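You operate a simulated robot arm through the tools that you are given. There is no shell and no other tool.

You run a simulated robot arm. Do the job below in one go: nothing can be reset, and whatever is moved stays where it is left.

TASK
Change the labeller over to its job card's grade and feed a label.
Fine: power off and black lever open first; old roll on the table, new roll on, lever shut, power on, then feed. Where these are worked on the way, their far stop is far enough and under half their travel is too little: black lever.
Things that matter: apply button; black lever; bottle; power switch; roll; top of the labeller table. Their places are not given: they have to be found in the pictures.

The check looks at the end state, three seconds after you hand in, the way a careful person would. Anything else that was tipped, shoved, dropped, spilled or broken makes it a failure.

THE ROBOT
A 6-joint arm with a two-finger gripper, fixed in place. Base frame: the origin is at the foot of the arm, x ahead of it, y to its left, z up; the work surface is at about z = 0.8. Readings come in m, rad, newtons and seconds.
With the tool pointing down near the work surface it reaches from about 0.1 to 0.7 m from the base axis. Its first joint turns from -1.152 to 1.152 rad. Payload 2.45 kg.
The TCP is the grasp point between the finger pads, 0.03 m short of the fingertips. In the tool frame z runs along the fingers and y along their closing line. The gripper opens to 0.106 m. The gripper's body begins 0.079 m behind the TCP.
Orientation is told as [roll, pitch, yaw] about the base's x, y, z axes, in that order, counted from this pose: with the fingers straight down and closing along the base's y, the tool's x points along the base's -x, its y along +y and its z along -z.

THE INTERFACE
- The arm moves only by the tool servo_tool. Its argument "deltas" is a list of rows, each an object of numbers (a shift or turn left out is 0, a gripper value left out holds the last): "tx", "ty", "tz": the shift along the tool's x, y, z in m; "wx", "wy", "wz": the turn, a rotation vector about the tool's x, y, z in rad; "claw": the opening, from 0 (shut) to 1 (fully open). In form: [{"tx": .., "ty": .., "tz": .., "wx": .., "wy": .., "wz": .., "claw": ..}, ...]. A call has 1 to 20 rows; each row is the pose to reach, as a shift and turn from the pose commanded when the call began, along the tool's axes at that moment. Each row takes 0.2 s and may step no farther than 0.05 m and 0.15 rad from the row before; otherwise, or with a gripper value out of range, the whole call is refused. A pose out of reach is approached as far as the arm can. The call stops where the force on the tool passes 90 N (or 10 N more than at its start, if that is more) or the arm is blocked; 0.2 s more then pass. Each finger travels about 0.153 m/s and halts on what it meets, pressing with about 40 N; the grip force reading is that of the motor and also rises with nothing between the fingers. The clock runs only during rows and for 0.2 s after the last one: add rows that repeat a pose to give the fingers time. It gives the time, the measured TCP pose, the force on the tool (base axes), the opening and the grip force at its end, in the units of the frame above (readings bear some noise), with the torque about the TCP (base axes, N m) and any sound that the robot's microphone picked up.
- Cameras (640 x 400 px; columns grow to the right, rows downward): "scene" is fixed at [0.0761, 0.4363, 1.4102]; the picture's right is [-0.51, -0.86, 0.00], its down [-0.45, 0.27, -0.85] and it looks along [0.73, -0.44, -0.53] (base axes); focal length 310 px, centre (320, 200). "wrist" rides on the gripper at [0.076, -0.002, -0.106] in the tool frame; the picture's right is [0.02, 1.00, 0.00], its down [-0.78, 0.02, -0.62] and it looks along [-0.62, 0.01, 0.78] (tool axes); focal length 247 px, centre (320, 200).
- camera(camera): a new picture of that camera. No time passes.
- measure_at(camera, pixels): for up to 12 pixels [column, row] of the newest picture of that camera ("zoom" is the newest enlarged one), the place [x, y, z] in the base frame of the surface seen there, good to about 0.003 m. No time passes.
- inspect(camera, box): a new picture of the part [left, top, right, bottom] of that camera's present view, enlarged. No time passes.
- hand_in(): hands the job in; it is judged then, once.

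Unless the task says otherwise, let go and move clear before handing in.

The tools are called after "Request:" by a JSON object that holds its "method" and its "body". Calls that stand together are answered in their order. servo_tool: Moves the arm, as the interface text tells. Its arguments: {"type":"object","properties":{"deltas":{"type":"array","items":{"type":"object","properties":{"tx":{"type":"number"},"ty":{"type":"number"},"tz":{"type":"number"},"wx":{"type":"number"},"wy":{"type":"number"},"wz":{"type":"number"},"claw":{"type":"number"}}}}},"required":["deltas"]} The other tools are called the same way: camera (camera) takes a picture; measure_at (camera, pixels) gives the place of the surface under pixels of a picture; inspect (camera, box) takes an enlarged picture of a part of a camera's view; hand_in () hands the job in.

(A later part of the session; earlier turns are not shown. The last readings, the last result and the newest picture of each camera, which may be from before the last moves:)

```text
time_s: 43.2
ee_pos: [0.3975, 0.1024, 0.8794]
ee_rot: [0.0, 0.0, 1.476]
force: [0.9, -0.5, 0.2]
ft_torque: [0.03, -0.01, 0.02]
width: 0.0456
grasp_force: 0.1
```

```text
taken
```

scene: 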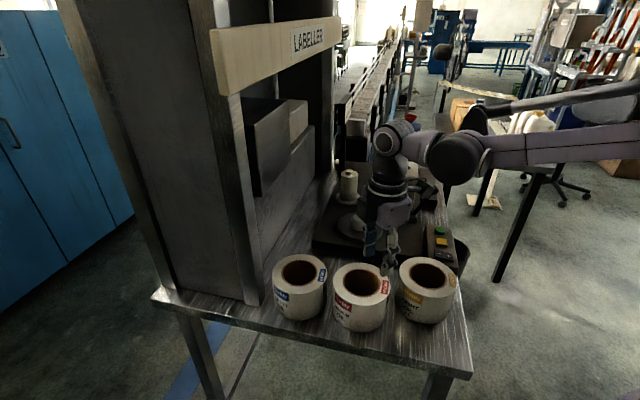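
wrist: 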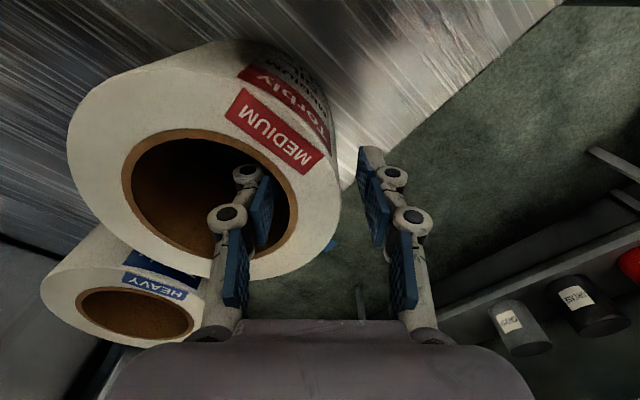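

The roll's wall sits slightly left of the fingers' middle, so I'll shift 3 mm outward and close.

Request:
{"method": "servo_tool", "body": {"deltas": [{"ty": -0.003}, {"ty": -0.003, "claw": 0.3}, {"ty": -0.003, "claw": 0.1}, {"ty": -0.003, "claw": 0}, {"ty": -0.003, "claw": 0}]}}

Request:
{"method": "servo_tool", "body": {"deltas": [{"tz": -0.005}, {"tz": -0.02}, {"tz": -0.05}]}}

Request:
{"method": "camera", "body": {"camera": "wrist"}}

Request:
{"method": "camera", "body": {"camera": "scene"}}

```text
time_s: 44.4
ee_pos: [0.4007, 0.1025, 0.8783]
ee_rot: [0.0, 0.0, 1.478]
force: [0.5, -0.7, 0.3]
ft_torque: [-0.15, 0.06, 0.04]
width: 0.0235
grasp_force: 40.0
```

```text
time_s: 45.2
ee_pos: [0.4018, 0.1031, 0.9275]
ee_rot: [-0.001, 0.0, 1.476]
force: [-0.2, 0.1, -5.7]
ft_torque: [0.06, 0.31, 0.04]
width: 0.0233
grasp_force: 40.1
```

```text
taken
```

wrist: 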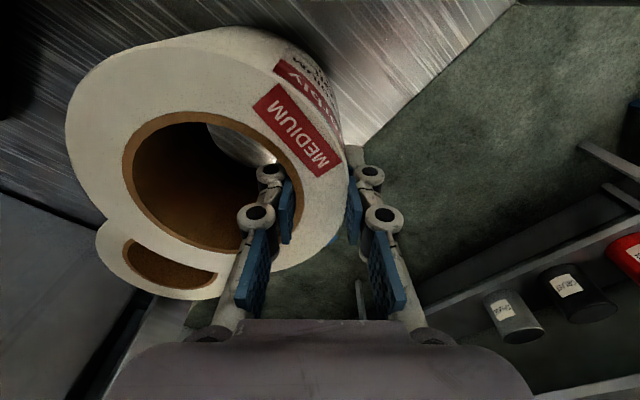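

```text
taken
```

scene: 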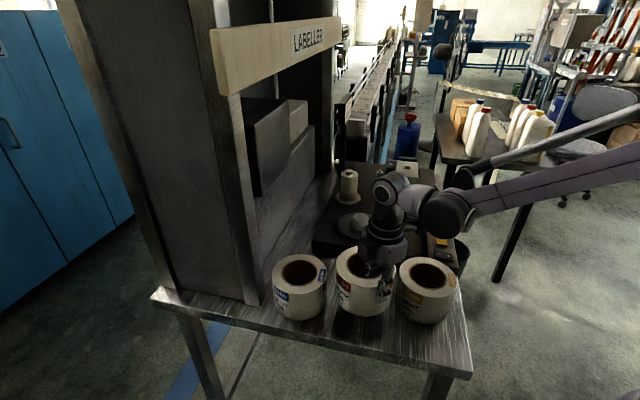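

The MEDIUM roll lifted cleanly (5.7 N, 23 mm wall). I'll raise it to travel height and measure its centre relative to the TCP.

Request:
{"method": "servo_tool", "body": {"deltas": [{"tz": -0.035}, {"tz": -0.07}, {"tz": -0.1}, {"tz": -0.1}]}}

Request:
{"method": "camera", "body": {"camera": "wrist"}}

Request:
{"method": "measure_at", "body": {"camera": "wrist", "pixels": [[72, 120], [345, 195], [200, 50], [200, 275], [130, 165], [290, 170], [200, 118], [200, 250], [90, 195], [330, 230], [270, 270], [290, 80]]}}

```text
time_s: 46.2
ee_pos: [0.4009, 0.1009, 1.0242]
ee_rot: [0.0, 0.0, 1.478]
force: [0.1, -0.7, -6.0]
ft_torque: [0.0, 0.32, -0.05]
width: 0.0232
grasp_force: 40.2
```

```text
taken
```

wrist: 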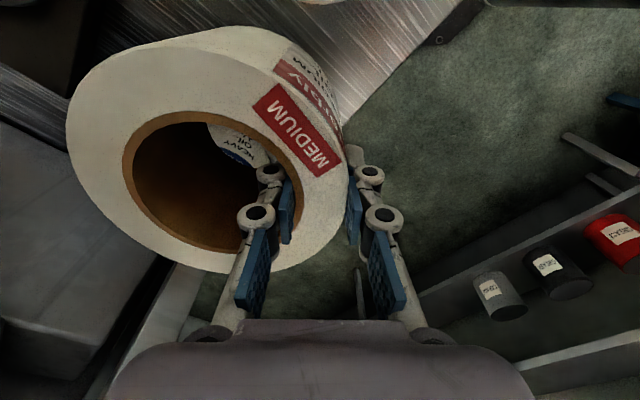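

```text
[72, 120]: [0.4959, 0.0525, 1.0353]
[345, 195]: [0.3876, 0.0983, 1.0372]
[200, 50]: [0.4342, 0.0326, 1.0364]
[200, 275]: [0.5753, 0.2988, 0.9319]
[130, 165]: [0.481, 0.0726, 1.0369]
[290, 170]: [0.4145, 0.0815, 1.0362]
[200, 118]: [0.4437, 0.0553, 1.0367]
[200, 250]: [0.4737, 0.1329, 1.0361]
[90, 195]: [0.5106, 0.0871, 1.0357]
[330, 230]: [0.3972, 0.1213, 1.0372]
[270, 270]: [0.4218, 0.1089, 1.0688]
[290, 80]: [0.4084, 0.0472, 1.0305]
```

The roll's centre sits at TCP + (0.048,-0.008). The spindle is now exposed, so I'll measure it accurately.

Request:
{"method": "inspect", "body": {"camera": "scene", "box": [310, 180, 410, 260]}}

Request:
{"method": "measure_at", "body": {"camera": "zoom", "pixels": [[200, 180], [185, 185], [210, 178]]}}

```text
5.00 times, centred on (360, 220) of scene
```

zoom: 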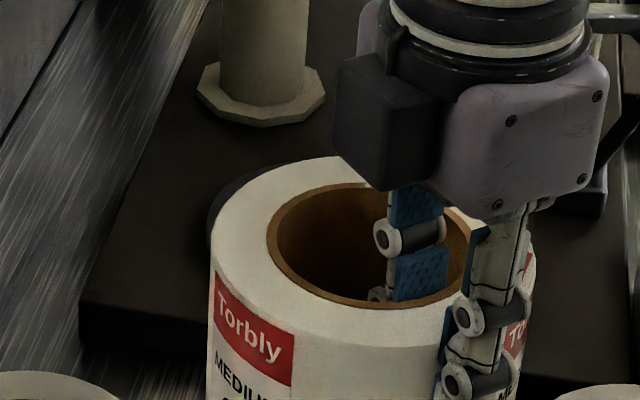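

```text
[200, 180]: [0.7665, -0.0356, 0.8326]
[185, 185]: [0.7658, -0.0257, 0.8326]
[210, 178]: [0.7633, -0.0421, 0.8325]
```

The held roll blocks the scene camera's view of the spindle. I'll sidestep toward -y at height so the spindle becomes visible.

Request:
{"method": "servo_tool", "body": {"deltas": [{"tx": 0.04, "ty": -0.01}, {"tx": 0.08, "ty": -0.02}, {"tx": 0.12, "ty": -0.03}, {"tx": 0.16, "ty": -0.04}, {"tx": 0.196, "ty": -0.0486}, {"tx": 0.196, "ty": -0.0486}]}}

Request:
{"method": "inspect", "body": {"camera": "scene", "box": [310, 180, 410, 260]}}

Request:
{"method": "inspect", "body": {"camera": "scene", "box": [310, 180, 410, 260]}}

```text
time_s: 47.6
ee_pos: [0.431, -0.0972, 1.0234]
ee_rot: [0.001, 0.0, 1.476]
force: [0.2, -0.3, -6.7]
ft_torque: [0.02, 0.31, -0.02]
width: 0.0231
grasp_force: 40.2
```

```text
5.00 times, centred on (360, 220) of scene
```

zoom: 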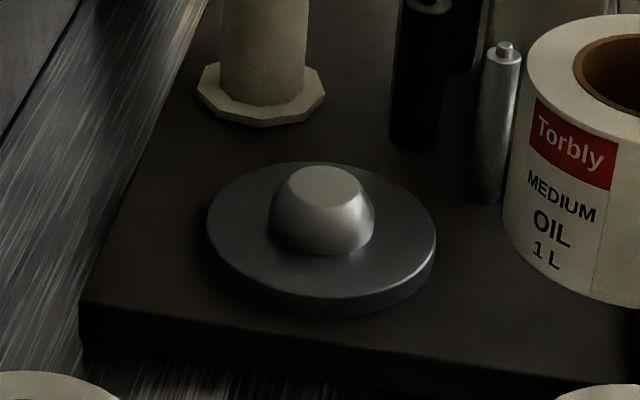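

```text
5.00 times, centred on (360, 220) of scene
```

zoom: 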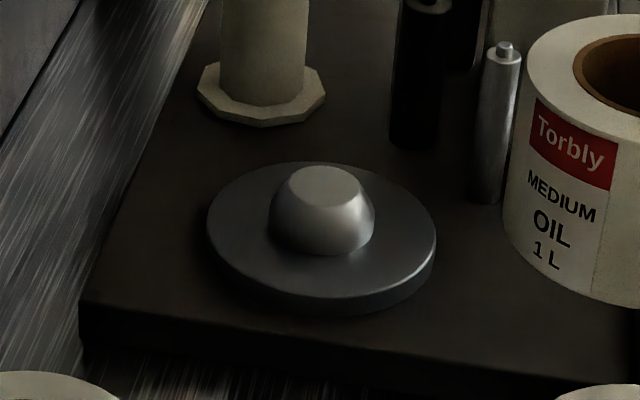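

A chamfered stub on a round flange is visible. I'll measure the stub top and the flange edges for its centre.

Request:
{"method": "measure_at", "body": {"camera": "zoom", "pixels": [[324, 184], [295, 184], [353, 184], [324, 171], [324, 200], [214, 225], [430, 240], [310, 166], [330, 296], [240, 190], [410, 205], [250, 270]]}}

```text
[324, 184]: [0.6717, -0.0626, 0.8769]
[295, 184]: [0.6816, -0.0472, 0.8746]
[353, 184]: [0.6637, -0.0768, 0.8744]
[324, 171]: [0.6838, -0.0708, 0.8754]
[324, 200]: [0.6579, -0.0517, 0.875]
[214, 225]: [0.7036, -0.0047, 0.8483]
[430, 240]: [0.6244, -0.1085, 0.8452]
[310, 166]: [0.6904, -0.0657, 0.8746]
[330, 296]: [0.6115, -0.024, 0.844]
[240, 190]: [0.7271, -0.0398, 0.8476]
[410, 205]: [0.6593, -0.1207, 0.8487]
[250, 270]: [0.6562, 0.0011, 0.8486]
```

Stub centre is about (0.6705,-0.0615), with the flange top at z≈0.847 and good core clearance. I'll carry the roll there at height.

Request:
{"method": "servo_tool", "body": {"deltas": [{"tx": -0.012, "ty": -0.037}, {"tx": -0.024, "ty": -0.074}, {"tx": -0.036, "ty": -0.111}, {"tx": -0.049, "ty": -0.149}, {"tx": -0.0618, "ty": -0.1865}, {"tx": -0.0618, "ty": -0.1865}]}}

Request:
{"method": "camera", "body": {"camera": "wrist"}}

Request:
{"method": "inspect", "body": {"camera": "scene", "box": [310, 140, 430, 250]}}

```text
time_s: 49.0
ee_pos: [0.6234, -0.0511, 1.0243]
ee_rot: [0.001, -0.001, 1.478]
force: [-0.7, -0.8, -6.6]
ft_torque: [0.05, 0.31, -0.03]
width: 0.0233
grasp_force: 39.8
```

```text
taken
```

wrist: 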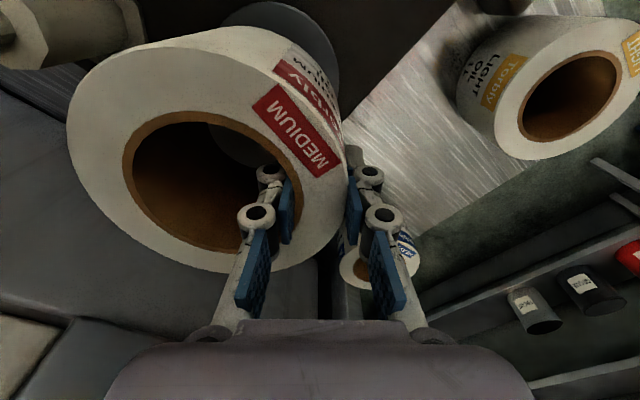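

```text
3.64 times, centred on (370, 195) of scene
```

zoom: 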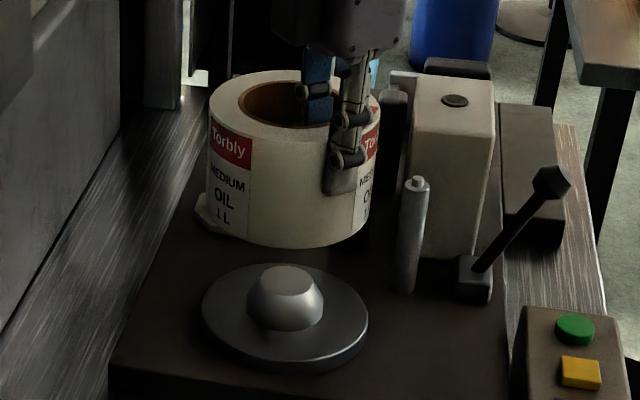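

The roll hovers above the flange. I'll descend to about 1 cm above seating.

Request:
{"method": "servo_tool", "body": {"deltas": [{"tz": 0.03}, {"tz": 0.055}, {"tz": 0.075}, {"tz": 0.088}]}}

Request:
{"method": "camera", "body": {"camera": "wrist"}}

Request:
{"method": "inspect", "body": {"camera": "scene", "box": [310, 140, 430, 250]}}

```text
time_s: 50.0
ee_pos: [0.6226, -0.0502, 0.9372]
ee_rot: [-0.002, 0.0, 1.475]
force: [0.4, -1.0, -6.4]
ft_torque: [0.03, 0.31, 0.03]
width: 0.0232
grasp_force: 40.3
```

```text
taken
```

wrist: 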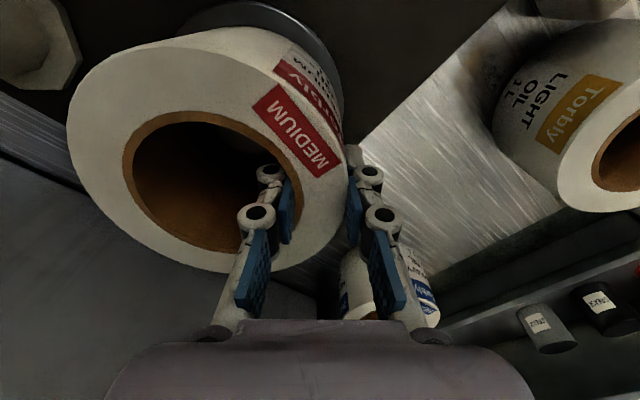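

```text
3.64 times, centred on (370, 195) of scene
```

zoom: 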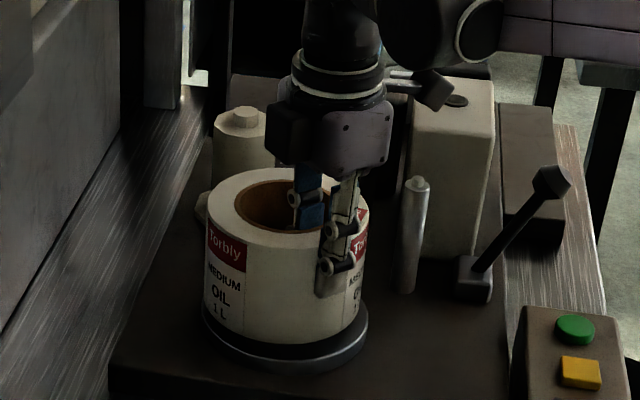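

The roll is about 3 mm off in y. I'll correct that and lower to contact in small steps.

Request:
{"method": "servo_tool", "body": {"deltas": [{"tx": 0.0025, "tz": 0.004}, {"tx": 0.0025, "tz": 0.009}, {"tx": 0.0025, "tz": 0.012}, {"tx": 0.0025, "tz": 0.0135}]}}

Request:
{"method": "inspect", "body": {"camera": "scene", "box": [320, 170, 420, 250]}}

```text
time_s: 51.0
ee_pos: [0.6228, -0.0541, 0.9242]
ee_rot: [0.0, -0.002, 1.478]
force: [0.1, -1.0, -6.4]
ft_torque: [0.03, 0.31, -0.01]
width: 0.0231
grasp_force: 39.8
```

```text
5.00 times, centred on (370, 210) of scene
```

zoom: 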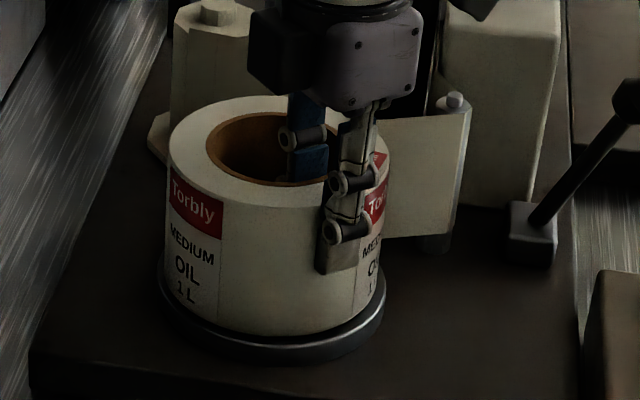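

The strip from the new roll to the guide post has appeared, so the machine counts the roll as mounted, though it still hangs in the gripper at 6.4 N. I'll lower the last few millimetres.

Request:
{"method": "servo_tool", "body": {"deltas": [{"tz": 0.0015}, {"tz": 0.003}, {"tz": 0.0035}]}}

```text
time_s: 51.8
ee_pos: [0.6212, -0.0534, 0.9237]
ee_rot: [0.003, 0.0, 1.477]
force: [-2.9, -2.1, 8.5]
ft_torque: [0.19, -0.07, 0.03]
width: 0.0231
grasp_force: 40.1
```

Now the roll is seated on the flange (force turned to +8.5 N). I'll release it.

Request:
{"method": "servo_tool", "body": {"deltas": [{"tz": -0.001, "claw": 0.2}, {"tz": -0.001, "claw": 0.43}, {"tz": -0.001, "claw": 0.43}, {"tz": -0.001, "claw": 0.43}]}}

Request:
{"method": "camera", "body": {"camera": "wrist"}}

Request:
{"method": "inspect", "body": {"camera": "scene", "box": [320, 170, 420, 250]}}

```text
time_s: 52.8
ee_pos: [0.6224, -0.0544, 0.9224]
ee_rot: [0.001, -0.001, 1.477]
force: [0.8, 0.8, -0.3]
ft_torque: [0.04, 0.0, -0.01]
width: 0.0458
grasp_force: 0.0
```

```text
taken
```

wrist: 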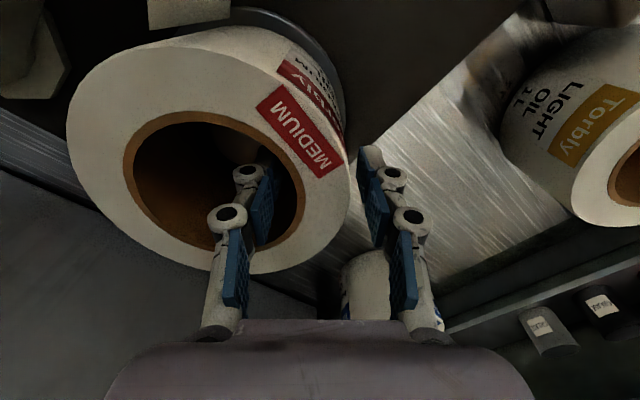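

```text
5.00 times, centred on (370, 210) of scene
```

zoom: 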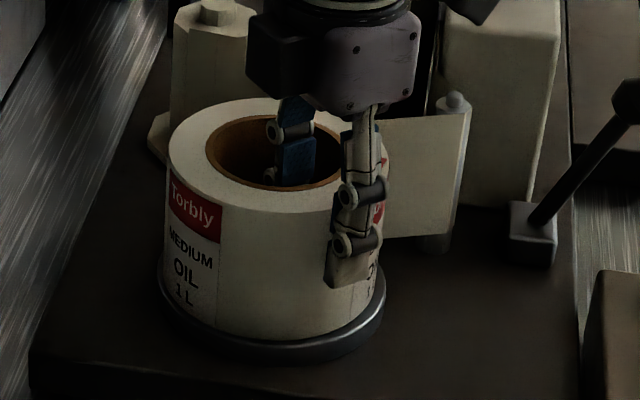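

The MEDIUM roll is seated and the fingers are free. I'll rise straight out, then move clear toward the lever side.

Request:
{"method": "servo_tool", "body": {"deltas": [{"tz": -0.03}, {"tz": -0.06}, {"tz": -0.09}, {"tz": -0.125}]}}

Request:
{"method": "servo_tool", "body": {"deltas": [{"tx": 0.035, "ty": 0.02}, {"tx": 0.07, "ty": 0.04}, {"tx": 0.11, "ty": 0.063}, {"tx": 0.1546, "ty": 0.0883, "claw": 0}, {"tx": 0.1546, "ty": 0.0883, "wz": 0.13}, {"tx": 0.1546, "ty": 0.0883, "wz": 0.27}, {"tx": 0.1546, "ty": 0.0883, "wz": 0.41}, {"tx": 0.1546, "ty": 0.0883, "wz": 0.55}, {"tx": 0.1546, "ty": 0.0883, "wz": 0.69}, {"tx": 0.1546, "ty": 0.0883, "wz": 0.83}, {"tx": 0.1546, "ty": 0.0883, "wz": 0.97}, {"tx": 0.1546, "ty": 0.0883, "wz": 1.11}, {"tx": 0.1546, "ty": 0.0883, "wz": 1.25}, {"tx": 0.1546, "ty": 0.0883, "wz": 1.39}, {"tx": 0.1546, "ty": 0.0883, "wz": 1.53}, {"tx": 0.1546, "ty": 0.0883, "wz": 1.67}, {"tx": 0.1546, "ty": 0.0883, "wz": 1.81}, {"tx": 0.1546, "ty": 0.0883, "wz": 1.95}, {"tx": 0.1546, "ty": 0.0883, "wz": 2.09}, {"tx": 0.1546, "ty": 0.0883, "wz": 2.23}]}}

Request:
{"method": "camera", "body": {"camera": "wrist"}}

Request:
{"method": "camera", "body": {"camera": "scene"}}

```text
time_s: 53.8
ee_pos: [0.623, -0.053, 1.049]
ee_rot: [0.0, -0.001, 1.478]
force: [0.0, 0.3, -0.2]
ft_torque: [0.02, -0.02, 0.02]
width: 0.0455
grasp_force: 0.0
```

```text
refused: row 4 steps farther than a row can; nothing moved
```

```text
taken
```

wrist: 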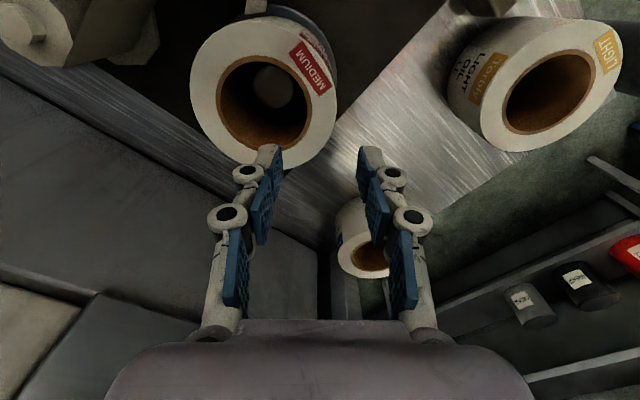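

```text
taken
```

scene: 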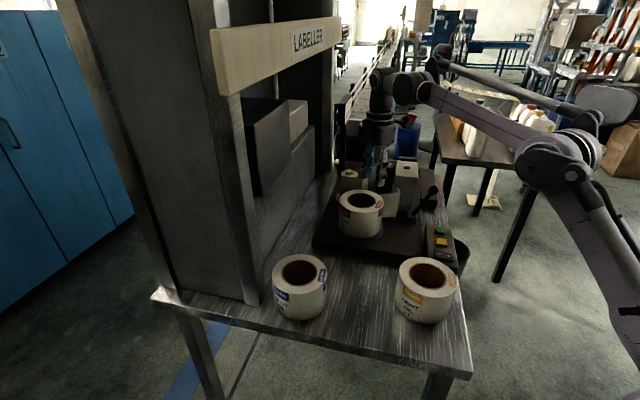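

The roll is on the spindle with the stub visible in its core at (272,88); the combined call was refused because one step was too long. I'll resend with smaller steps.

Request:
{"method": "servo_tool", "body": {"deltas": [{"tx": 0.035, "ty": 0.02}, {"tx": 0.07, "ty": 0.04}, {"tx": 0.105, "ty": 0.06}, {"tx": 0.14, "ty": 0.08}, {"tx": 0.1546, "ty": 0.0883, "wz": 0.14, "claw": 0}, {"tx": 0.1546, "ty": 0.0883, "wz": 0.28}, {"tx": 0.1546, "ty": 0.0883, "wz": 0.42}, {"tx": 0.1546, "ty": 0.0883, "wz": 0.56}, {"tx": 0.1546, "ty": 0.0883, "wz": 0.7}, {"tx": 0.1546, "ty": 0.0883, "wz": 0.84}, {"tx": 0.1546, "ty": 0.0883, "wz": 0.98}, {"tx": 0.1546, "ty": 0.0883, "wz": 1.12}, {"tx": 0.1546, "ty": 0.0883, "wz": 1.26}, {"tx": 0.1546, "ty": 0.0883, "wz": 1.4}, {"tx": 0.1546, "ty": 0.0883, "wz": 1.54}, {"tx": 0.1546, "ty": 0.0883, "wz": 1.68}, {"tx": 0.1546, "ty": 0.0883, "wz": 1.82}, {"tx": 0.1546, "ty": 0.0883, "wz": 1.96}, {"tx": 0.1546, "ty": 0.0883, "wz": 2.1}, {"tx": 0.1546, "ty": 0.0883, "wz": 2.24}]}}

Request:
{"method": "camera", "body": {"camera": "wrist"}}

Request:
{"method": "inspect", "body": {"camera": "scene", "box": [330, 140, 460, 250]}}

```text
time_s: 58.0
ee_pos: [0.5188, -0.1998, 1.0475]
ee_rot: [0.001, -0.001, -0.765]
force: [0.8, -0.2, -0.1]
ft_torque: [0.01, -0.01, 0.04]
width: 0.0001
grasp_force: 28.6
```

```text
taken
```

wrist: 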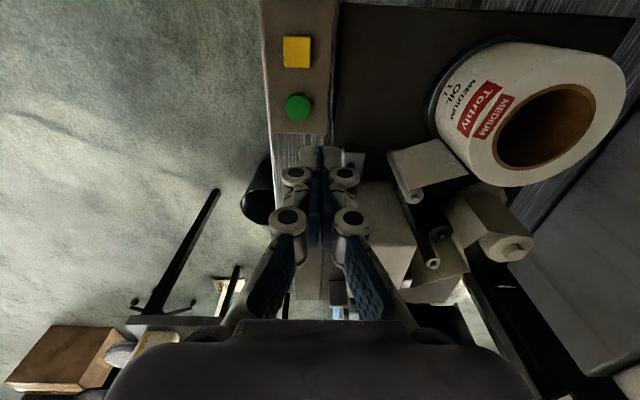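

```text
3.64 times, centred on (395, 195) of scene
```

zoom: 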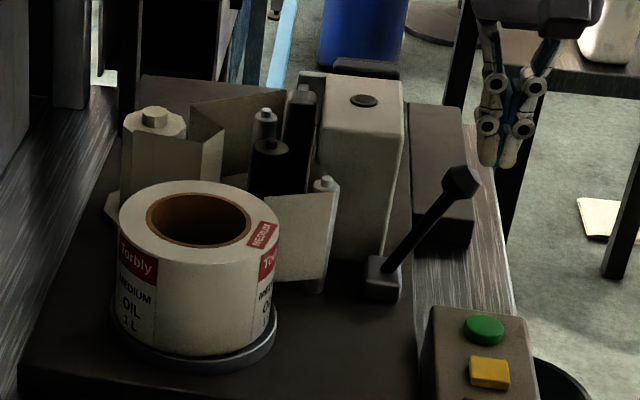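

New roll is threaded with the strip at the guide post. I'll measure the open lever's knob exactly before pushing it shut.

Request:
{"method": "measure_at", "body": {"camera": "zoom", "pixels": [[460, 175], [455, 185], [468, 185], [460, 195], [440, 215], [420, 235], [400, 258], [455, 170]]}}

```text
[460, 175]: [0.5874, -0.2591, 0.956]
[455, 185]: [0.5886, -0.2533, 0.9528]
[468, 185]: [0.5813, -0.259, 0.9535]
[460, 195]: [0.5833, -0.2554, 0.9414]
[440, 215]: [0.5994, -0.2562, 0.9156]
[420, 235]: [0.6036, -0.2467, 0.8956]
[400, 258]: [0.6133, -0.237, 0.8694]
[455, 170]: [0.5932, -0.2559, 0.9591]
```

The knob's centre is at about u=0.608, n=0.232, z=0.953. I'll go to the outer side of it with closed fingers and a slight outward tilt.

Request:
{"method": "servo_tool", "body": {"deltas": [{"tx": -0.02, "ty": -0.03, "tz": 0.0, "wy": -0.03}, {"tx": -0.05, "ty": -0.032, "tz": 0.005, "wy": -0.06}, {"tx": -0.0893, "ty": -0.0318, "tz": 0.0175, "wy": -0.12}]}}

Request:
{"method": "inspect", "body": {"camera": "scene", "box": [380, 120, 480, 240]}}

Request:
{"method": "camera", "body": {"camera": "wrist"}}

```text
time_s: 58.8
ee_pos: [0.5631, -0.2834, 1.03]
ee_rot: [0.001, -0.12, -0.763]
force: [-0.1, -0.3, 0.7]
ft_torque: [0.0, -0.01, 0.05]
width: 0.0003
grasp_force: 28.5
```

```text
3.33 times, centred on (430, 180) of scene
```

zoom: 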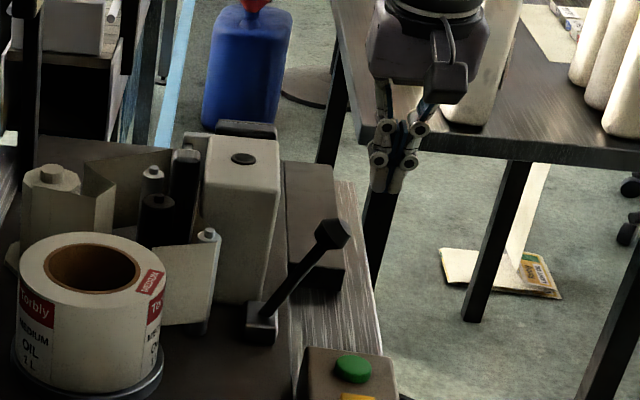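

```text
taken
```

wrist: 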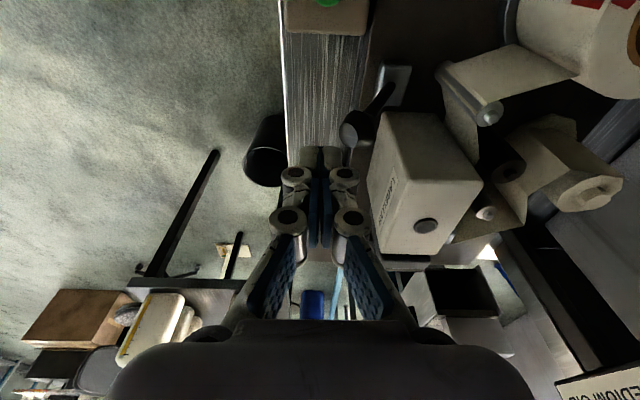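

Good alignment, with the knob just to the inner side. I'll lower the fingertips beside it.

Request:
{"method": "servo_tool", "body": {"deltas": [{"tx": 0.0037, "tz": 0.031}, {"tx": 0.0074, "tz": 0.0616}, {"tx": 0.0074, "tz": 0.0616}]}}

Request:
{"method": "camera", "body": {"camera": "wrist"}}

Request:
{"method": "inspect", "body": {"camera": "scene", "box": [380, 130, 480, 240]}}

```text
time_s: 59.6
ee_pos: [0.5631, -0.2855, 0.9678]
ee_rot: [0.0, -0.121, -0.763]
force: [0.9, 0.2, -0.2]
ft_torque: [0.03, 0.01, -0.01]
width: 0.0
grasp_force: 29.0
```

```text
taken
```

wrist: 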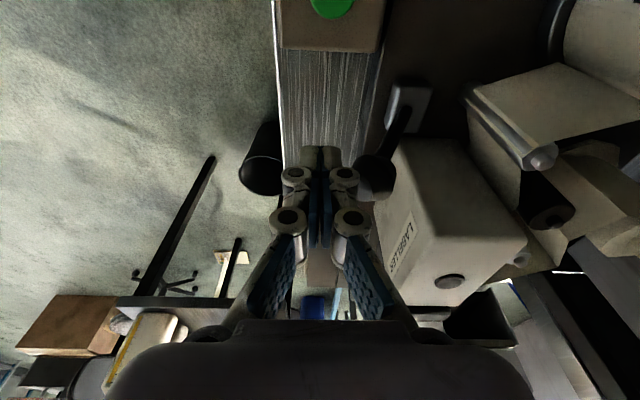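

```text
3.64 times, centred on (430, 185) of scene
```

zoom: 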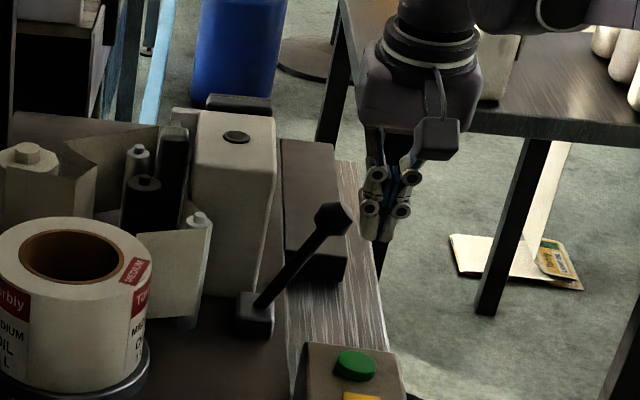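

The closed fingers are beside the knob's outer side. I'll push inward in steps, watching for the stop.

Request:
{"method": "servo_tool", "body": {"deltas": [{"ty": 0.015}, {"ty": 0.03}, {"ty": 0.045}, {"ty": 0.06}, {"ty": 0.072}]}}

Request:
{"method": "inspect", "body": {"camera": "scene", "box": [360, 130, 460, 240]}}

Request:
{"method": "camera", "body": {"camera": "wrist"}}

```text
time_s: 60.8
ee_pos: [0.6125, -0.2337, 0.9701]
ee_rot: [0.0, -0.119, -0.763]
force: [0.4, -0.3, -0.5]
ft_torque: [0.04, -0.03, 0.03]
width: 0.0
grasp_force: 28.9
```

```text
3.64 times, centred on (410, 185) of scene
```

zoom: 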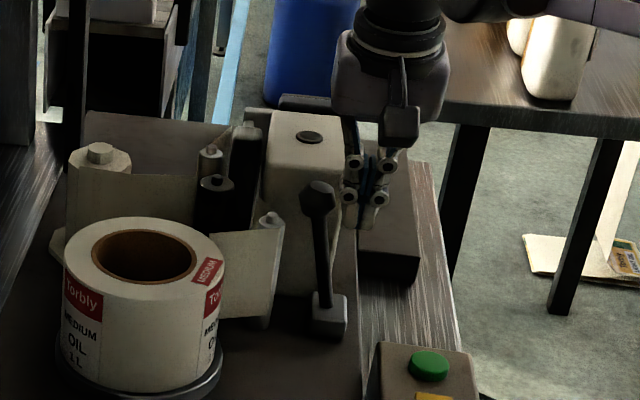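

```text
taken
```

wrist: 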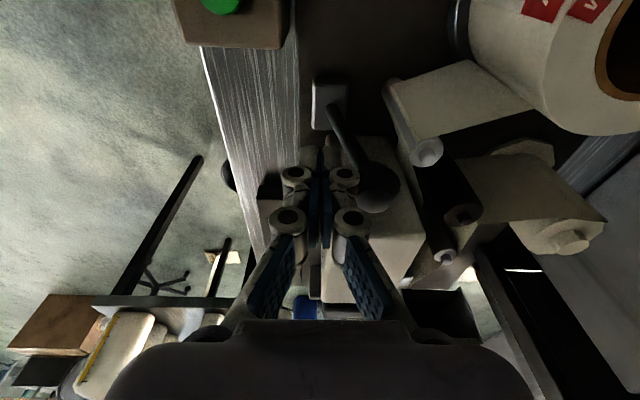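

The lever is now past vertical and leaning inward. I'll carry on to its stop in small steps.

Request:
{"method": "servo_tool", "body": {"deltas": [{"ty": 0.007}, {"ty": 0.014}, {"ty": 0.019}]}}

Request:
{"method": "inspect", "body": {"camera": "scene", "box": [360, 130, 460, 240]}}

Request:
{"method": "measure_at", "body": {"camera": "zoom", "pixels": [[312, 205], [305, 200], [320, 200], [320, 240], [325, 270], [312, 195]]}}

```text
time_s: 61.6
ee_pos: [0.625, -0.2216, 0.9696]
ee_rot: [0.0, -0.121, -0.764]
force: [0.9, 0.0, 0.4]
ft_torque: [0.02, 0.0, 0.02]
width: 0.0
grasp_force: 28.3
```

```text
3.64 times, centred on (410, 185) of scene
```

zoom: 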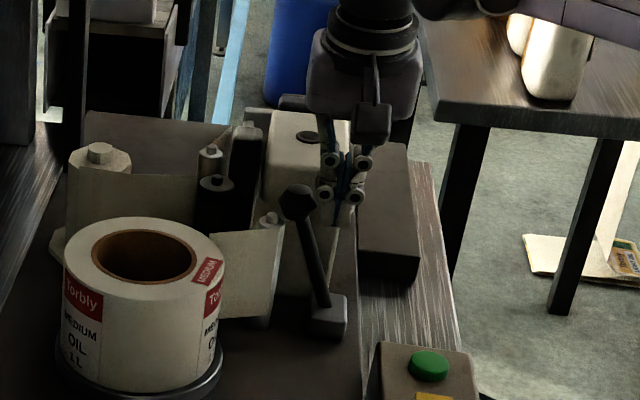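

```text
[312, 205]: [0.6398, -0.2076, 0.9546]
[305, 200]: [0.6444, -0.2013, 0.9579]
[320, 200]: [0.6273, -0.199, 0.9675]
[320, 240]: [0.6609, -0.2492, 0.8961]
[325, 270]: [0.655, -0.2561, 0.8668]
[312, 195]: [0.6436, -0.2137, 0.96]
```

Nearly there: the knob is at n≈0.313 against about 0.318 when shut. I'll press a bit more until I feel the stop.

Request:
{"method": "servo_tool", "body": {"deltas": [{"ty": 0.003}, {"ty": 0.006}, {"ty": 0.009}]}}

Request:
{"method": "inspect", "body": {"camera": "scene", "box": [360, 130, 460, 240]}}

Request:
{"method": "measure_at", "body": {"camera": "zoom", "pixels": [[305, 205], [298, 200], [292, 200], [305, 190]]}}

```text
time_s: 62.4
ee_pos: [0.6285, -0.2175, 0.9681]
ee_rot: [-0.007, -0.119, -0.768]
force: [-20.5, -16.0, -0.1]
ft_torque: [-0.31, 0.4, -0.22]
width: 0.0002
grasp_force: 28.7
```

```text
3.64 times, centred on (410, 185) of scene
```

zoom: 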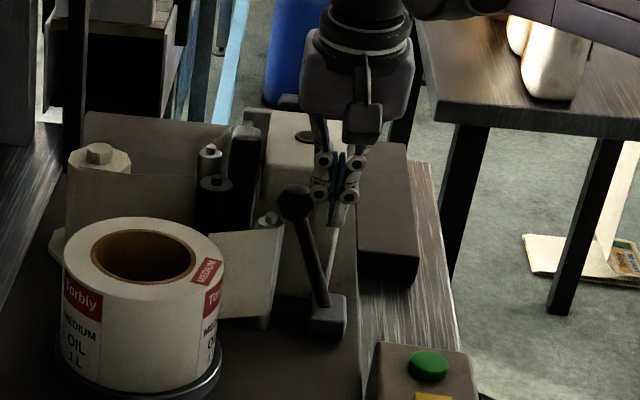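

```text
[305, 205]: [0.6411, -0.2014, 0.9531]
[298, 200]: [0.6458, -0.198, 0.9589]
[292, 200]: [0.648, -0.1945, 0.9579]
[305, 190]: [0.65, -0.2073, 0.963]
```

The stop is felt (26 N back) and the lever is shut in its original position. I'll back off, rise and straighten the tool.

Request:
{"method": "servo_tool", "body": {"deltas": [{"ty": -0.02}, {"ty": -0.04, "tz": -0.01}, {"ty": -0.04, "tz": -0.05, "tx": 0.01, "wy": 0.06}, {"ty": -0.04, "tz": -0.085, "tx": 0.03, "wy": 0.12}]}}

Request:
{"method": "inspect", "body": {"camera": "scene", "box": [330, 140, 470, 280]}}

```text
time_s: 63.4
ee_pos: [0.5756, -0.2162, 1.0496]
ee_rot: [-0.002, 0.0, -0.762]
force: [-0.2, 0.3, 0.5]
ft_torque: [-0.02, 0.02, 0.0]
width: 0.0
grasp_force: 29.2
```

```text
2.86 times, centred on (400, 210) of scene
```

zoom: 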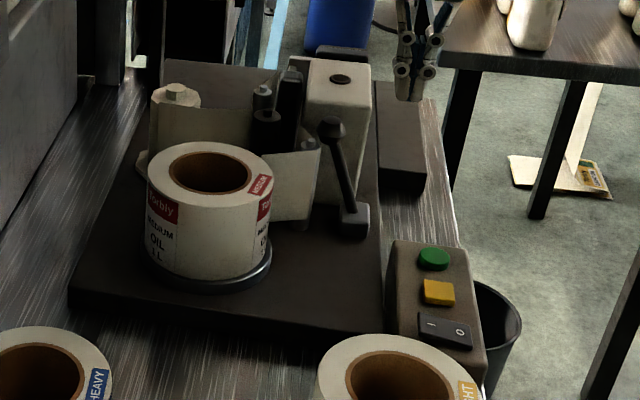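

The lever is shut and the strip is threaded as before. I'll measure the rocker's raised I end and the yellow button.

Request:
{"method": "inspect", "body": {"camera": "scene", "box": [415, 220, 465, 280]}}

Request:
{"method": "servo_tool", "body": {"deltas": [{"tx": 0.03, "ty": -0.01}, {"tx": 0.07, "ty": -0.015}]}}

Request:
{"method": "camera", "body": {"camera": "wrist"}}

```text
6.67 times, centred on (440, 250) of scene
```

zoom: 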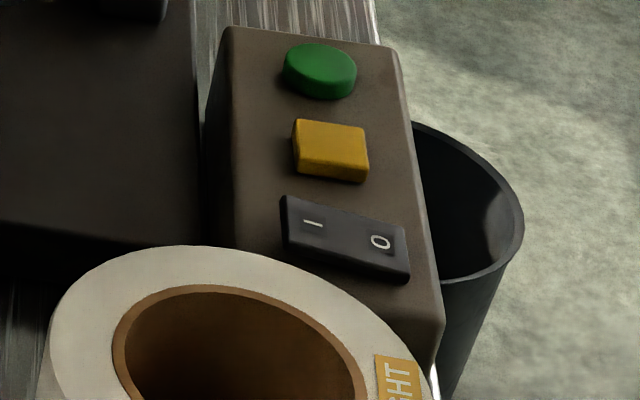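

```text
time_s: 64.0
ee_pos: [0.5129, -0.1789, 1.048]
ee_rot: [-0.001, 0.0, -0.763]
force: [0.0, 0.2, 0.2]
ft_torque: [0.02, -0.02, 0.03]
width: 0.0003
grasp_force: 28.1
```

```text
taken
```

wrist: 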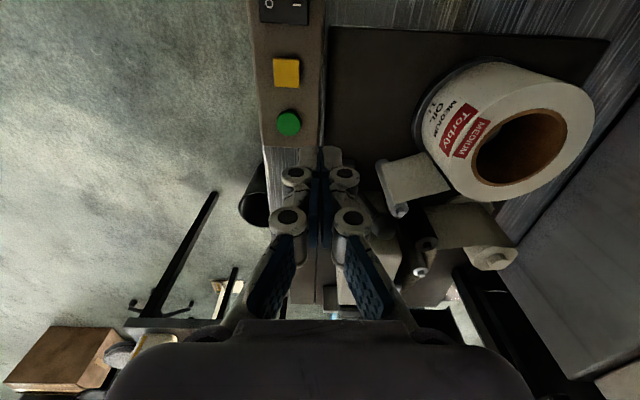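

Request:
{"method": "measure_at", "body": {"camera": "zoom", "pixels": [[312, 223], [380, 242], [290, 225], [300, 240], [345, 232], [395, 260], [330, 145], [310, 145], [350, 150], [330, 130], [320, 65]]}}

Request:
{"method": "measure_at", "body": {"camera": "wrist", "pixels": [[296, 5], [286, 72], [289, 122], [270, 5], [302, 15], [286, 60], [286, 84]]}}

```text
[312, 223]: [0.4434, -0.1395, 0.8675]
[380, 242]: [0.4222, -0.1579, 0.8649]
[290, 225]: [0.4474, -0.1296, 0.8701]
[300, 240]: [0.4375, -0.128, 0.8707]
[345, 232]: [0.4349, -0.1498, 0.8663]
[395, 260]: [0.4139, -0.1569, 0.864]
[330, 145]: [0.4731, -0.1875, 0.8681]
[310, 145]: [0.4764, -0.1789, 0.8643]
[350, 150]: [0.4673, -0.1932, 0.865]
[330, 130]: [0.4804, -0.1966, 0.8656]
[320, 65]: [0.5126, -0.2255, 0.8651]
```

```text
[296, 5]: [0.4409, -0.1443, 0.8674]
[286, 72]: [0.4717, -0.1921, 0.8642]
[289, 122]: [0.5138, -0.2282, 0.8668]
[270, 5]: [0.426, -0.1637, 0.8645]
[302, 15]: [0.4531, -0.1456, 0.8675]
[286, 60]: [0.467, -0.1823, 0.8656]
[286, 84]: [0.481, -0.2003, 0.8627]
```

I'll press the rocker's I end at about (0.446,-0.138). First I'll hover and descend to just above it.

Request:
{"method": "servo_tool", "body": {"deltas": [{"tx": 0.04, "ty": -0.008, "tz": 0.02}, {"tx": 0.0766, "ty": -0.0166, "tz": 0.045}, {"tx": 0.0766, "ty": -0.0166, "tz": 0.09}, {"tx": 0.0766, "ty": -0.0166, "tz": 0.12}, {"tx": 0.0766, "ty": -0.0166, "tz": 0.12}]}}

Request:
{"method": "inspect", "body": {"camera": "wrist", "box": [220, 60, 420, 240]}}

Request:
{"method": "inspect", "body": {"camera": "scene", "box": [400, 190, 480, 290]}}

```text
time_s: 65.2
ee_pos: [0.4464, -0.1374, 0.9283]
ee_rot: [0.0, -0.001, -0.763]
force: [-0.6, -0.1, -0.2]
ft_torque: [0.0, 0.02, 0.0]
width: 0.0002
grasp_force: 28.6
```

```text
2.22 times, centred on (320, 150) of wrist
```

zoom: 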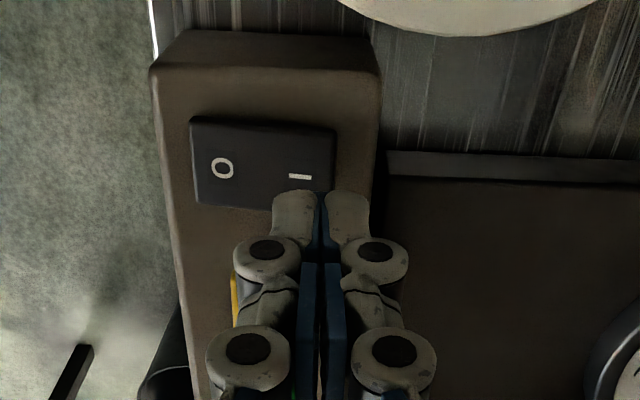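

```text
4.00 times, centred on (440, 240) of scene
```

zoom: 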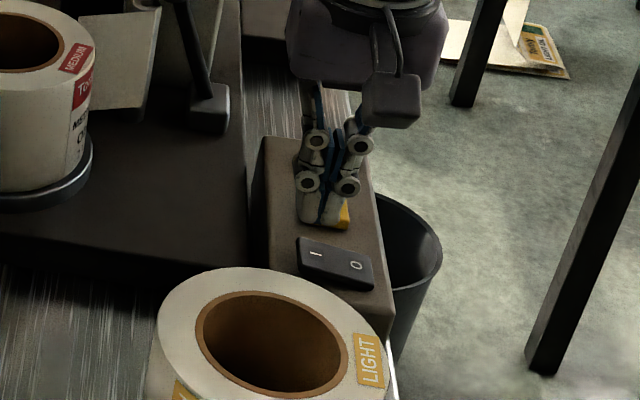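

The tips project onto zoom (322,175), on the rocker's I end. I'll press down in small steps.

Request:
{"method": "servo_tool", "body": {"deltas": [{"tz": 0.015}, {"tz": 0.025}, {"tz": 0.031}, {"tz": 0.034}, {"tz": 0.0365}, {"tz": 0.0385}]}}

Request:
{"method": "inspect", "body": {"camera": "scene", "box": [370, 150, 480, 290]}}

```text
time_s: 66.6
ee_pos: [0.4449, -0.1362, 0.8911]
ee_rot: [-0.001, -0.001, -0.764]
force: [-0.3, -2.0, 26.5]
ft_torque: [-0.2, 0.22, -0.01]
width: 0.0
grasp_force: 28.1
```

```text
2.86 times, centred on (425, 220) of scene
```

zoom: 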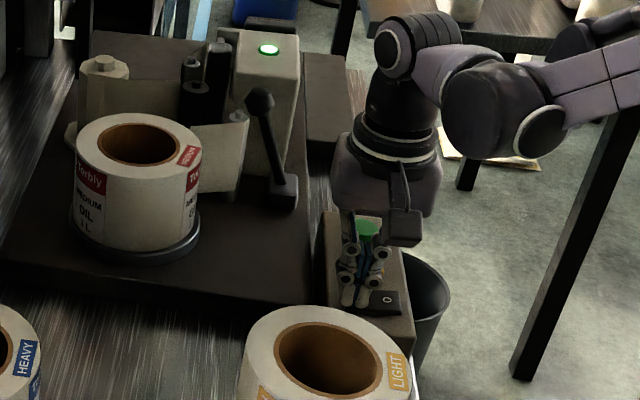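

The lamp is green again: power is on. I'll lift off and move over the yellow FEED button at about (0.4725,-0.190).

Request:
{"method": "servo_tool", "body": {"deltas": [{"tz": -0.025}, {"tz": -0.05}, {"tx": -0.03, "ty": -0.01, "tz": -0.05}, {"tx": -0.0572, "ty": -0.0198, "tz": -0.05}, {"tx": -0.0572, "ty": -0.0198, "tz": -0.04}, {"tx": -0.0572, "ty": -0.0198, "tz": -0.04}]}}

Request:
{"method": "inspect", "body": {"camera": "wrist", "box": [220, 60, 420, 240]}}

Request:
{"method": "inspect", "body": {"camera": "scene", "box": [370, 150, 480, 290]}}

```text
time_s: 68.0
ee_pos: [0.4746, -0.1892, 0.9316]
ee_rot: [0.0, 0.0, -0.762]
force: [-0.6, -0.8, 0.0]
ft_torque: [0.04, -0.01, 0.0]
width: 0.0
grasp_force: 28.9
```

```text
2.22 times, centred on (320, 150) of wrist
```

zoom: 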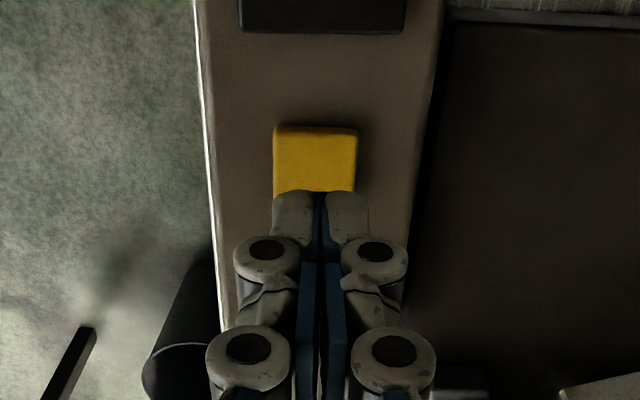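

```text
2.86 times, centred on (425, 220) of scene
```

zoom: 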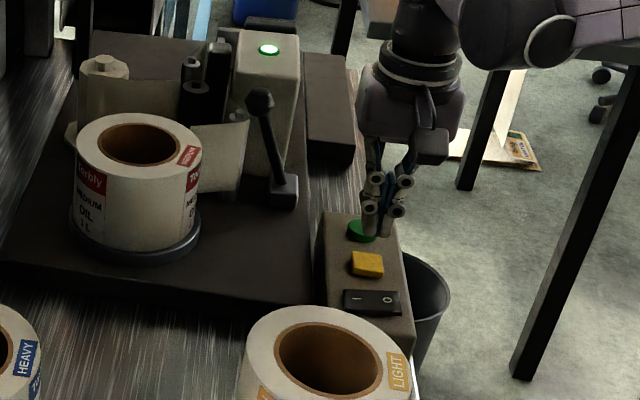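

The tips project to the middle of the yellow FEED button. I'll press it once, gently.

Request:
{"method": "servo_tool", "body": {"deltas": [{"tz": 0.02}, {"tz": 0.031}, {"tz": 0.036}, {"tz": 0.039}, {"tz": 0.041}]}}

Request:
{"method": "inspect", "body": {"camera": "scene", "box": [320, 140, 480, 290]}}

```text
time_s: 69.2
ee_pos: [0.4736, -0.1893, 0.8901]
ee_rot: [0.001, -0.002, -0.762]
force: [1.1, 0.2, 1.1]
ft_torque: [-0.01, 0.01, 0.02]
width: 0.006
grasp_force: 28.8
heard: click
```

```text
2.67 times, centred on (400, 215) of scene
```

zoom: 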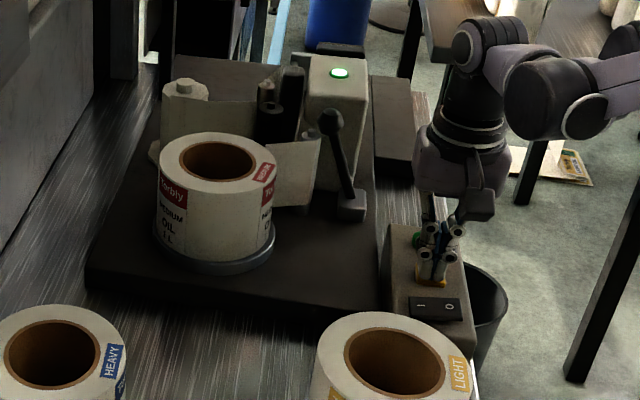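

I heard a click: FEED has registered. I'll lift off and look for the fed label.

Request:
{"method": "servo_tool", "body": {"deltas": [{"tz": -0.03}, {"tz": -0.07}, {"tz": -0.11}, {"tz": -0.15}, {"tz": -0.16}]}}

Request:
{"method": "camera", "body": {"camera": "wrist"}}

Request:
{"method": "inspect", "body": {"camera": "scene", "box": [320, 130, 470, 280]}}

```text
time_s: 70.4
ee_pos: [0.4732, -0.1914, 1.0533]
ee_rot: [0.002, 0.0, -0.762]
force: [-0.2, 0.2, -0.1]
ft_torque: [-0.03, 0.02, -0.02]
width: 0.0
grasp_force: 28.4
```

```text
taken
```

wrist: 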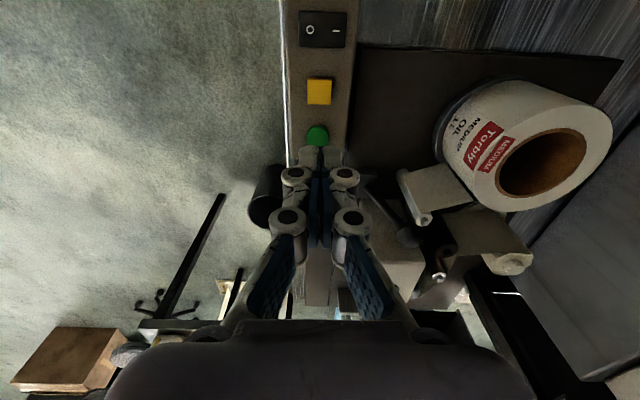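

```text
2.67 times, centred on (395, 205) of scene
```

zoom: 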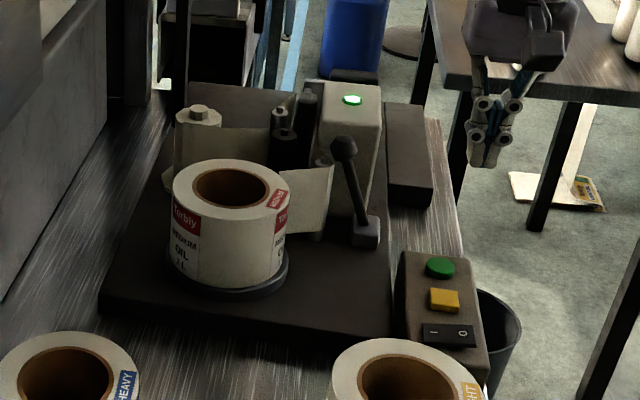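

The button is back up and the lamp is on; the roll and lever look right. The label exit is hidden behind the head from here, so I'll turn and look from the outer side to confirm a label was fed.

Request:
{"method": "servo_tool", "body": {"deltas": [{"wz": -0.14}, {"wz": -0.28, "tx": -0.01, "ty": -0.01}, {"wz": -0.42, "tx": -0.03, "ty": -0.02}, {"wz": -0.56, "tx": -0.05, "ty": -0.03}, {"wz": -0.7, "tx": -0.07, "ty": -0.04}, {"wz": -0.84, "tx": -0.09, "ty": -0.05}, {"wz": -0.98, "tx": -0.11, "ty": -0.05}, {"wz": -1.12, "tx": -0.12, "ty": -0.05}, {"wz": -1.26, "tx": -0.12, "ty": -0.05}, {"wz": -1.4, "tx": -0.12, "ty": -0.05}, {"wz": -1.54, "tx": -0.12, "ty": -0.05}]}}

Request:
{"method": "camera", "body": {"camera": "wrist"}}

Request:
{"method": "inspect", "body": {"camera": "wrist", "box": [0, 90, 260, 320]}}

```text
time_s: 72.8
ee_pos: [0.5269, -0.3091, 1.0511]
ee_rot: [0.001, 0.0, 0.78]
force: [-0.1, -1.0, 0.6]
ft_torque: [0.01, 0.02, -0.02]
width: 0.0
grasp_force: 28.3
```

```text
taken
```

wrist: 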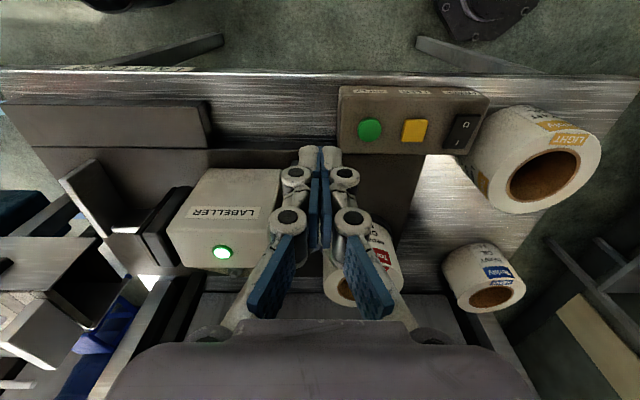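

```text
1.74 times, centred on (130, 205) of wrist
```

zoom: 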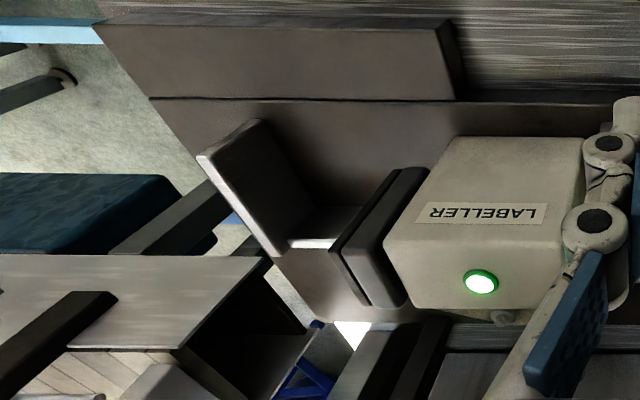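

The lamp is on and the head's applicator pad faces away from this camera. I'll repeat the same scene zoom as before pressing and compare the roll's position and the pad area.

Request:
{"method": "inspect", "body": {"camera": "scene", "box": [330, 140, 470, 280]}}

Request:
{"method": "inspect", "body": {"camera": "wrist", "box": [70, 160, 200, 280]}}

Request:
{"method": "inspect", "body": {"camera": "scene", "box": [380, 140, 440, 190]}}

```text
2.86 times, centred on (400, 210) of scene
```

zoom: 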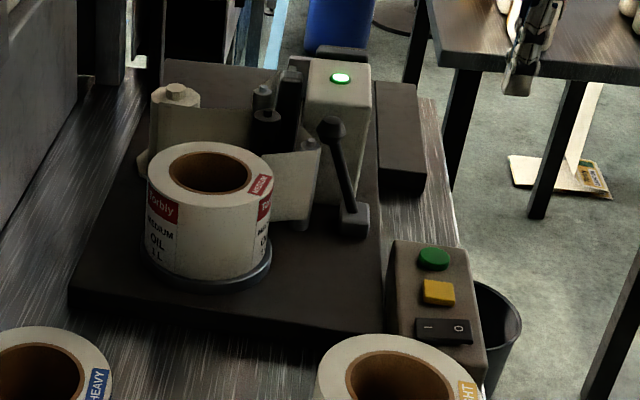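

```text
3.33 times, centred on (135, 220) of wrist
```

zoom: 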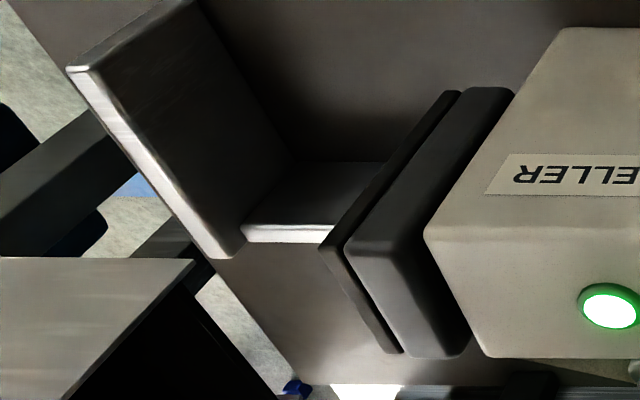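

```text
8.00 times, centred on (410, 165) of scene
```

zoom: 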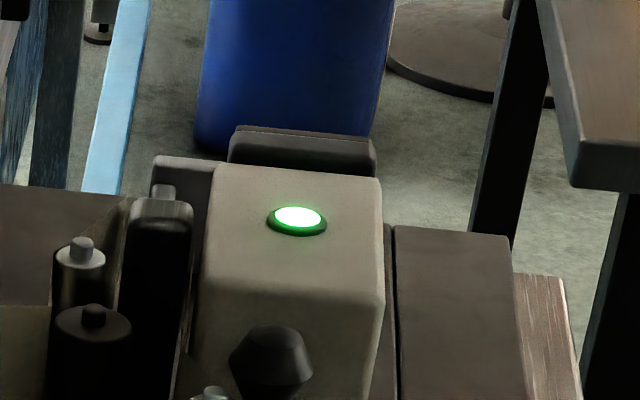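

Request:
{"method": "measure_at", "body": {"camera": "wrist", "pixels": [[137, 230], [170, 186], [150, 228], [160, 262], [125, 225], [90, 190], [85, 180], [115, 225]]}}

```text
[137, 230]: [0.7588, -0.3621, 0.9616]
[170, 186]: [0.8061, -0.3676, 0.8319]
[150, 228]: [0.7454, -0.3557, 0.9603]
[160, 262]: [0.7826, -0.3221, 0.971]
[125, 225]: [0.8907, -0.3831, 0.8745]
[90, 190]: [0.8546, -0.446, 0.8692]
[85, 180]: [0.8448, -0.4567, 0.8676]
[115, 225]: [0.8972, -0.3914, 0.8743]
```

I can't get the camera beyond the pad's face (u≈0.79 is past the arm's reach), but the FEED click was heard with the lamp on, lever shut and MEDIUM threaded. Pressing again could waste a label, so I'll move the arm up and clear and take a last look.

Request:
{"method": "servo_tool", "body": {"deltas": [{"tx": 0.02, "tz": -0.03}, {"tx": 0.05, "ty": 0.02, "tz": -0.06}, {"tx": 0.08, "ty": 0.04, "tz": -0.09}, {"tx": 0.1, "ty": 0.07, "tz": -0.12}]}}

Request:
{"method": "camera", "body": {"camera": "scene"}}

Request:
{"method": "camera", "body": {"camera": "wrist"}}

```text
time_s: 73.8
ee_pos: [0.4098, -0.332, 1.1687]
ee_rot: [0.001, 0.0, 0.778]
force: [0.0, -0.1, 0.2]
ft_torque: [-0.02, -0.01, 0.01]
width: 0.0
grasp_force: 28.3
```

```text
taken
```

scene: 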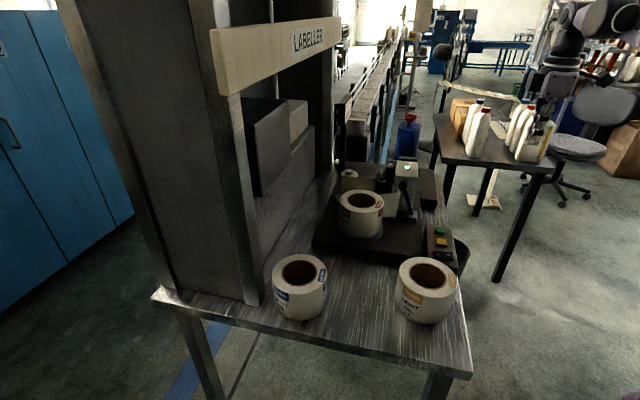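

```text
taken
```

wrist: 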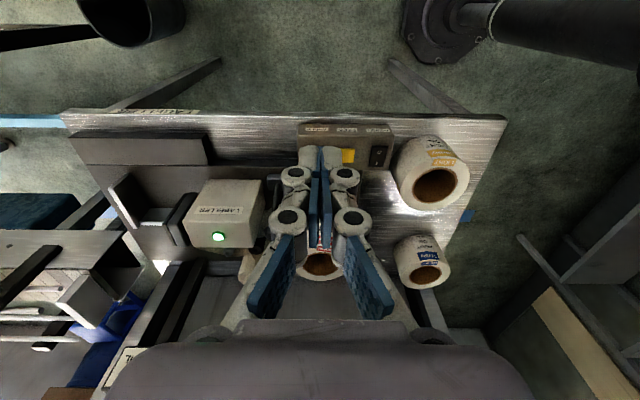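

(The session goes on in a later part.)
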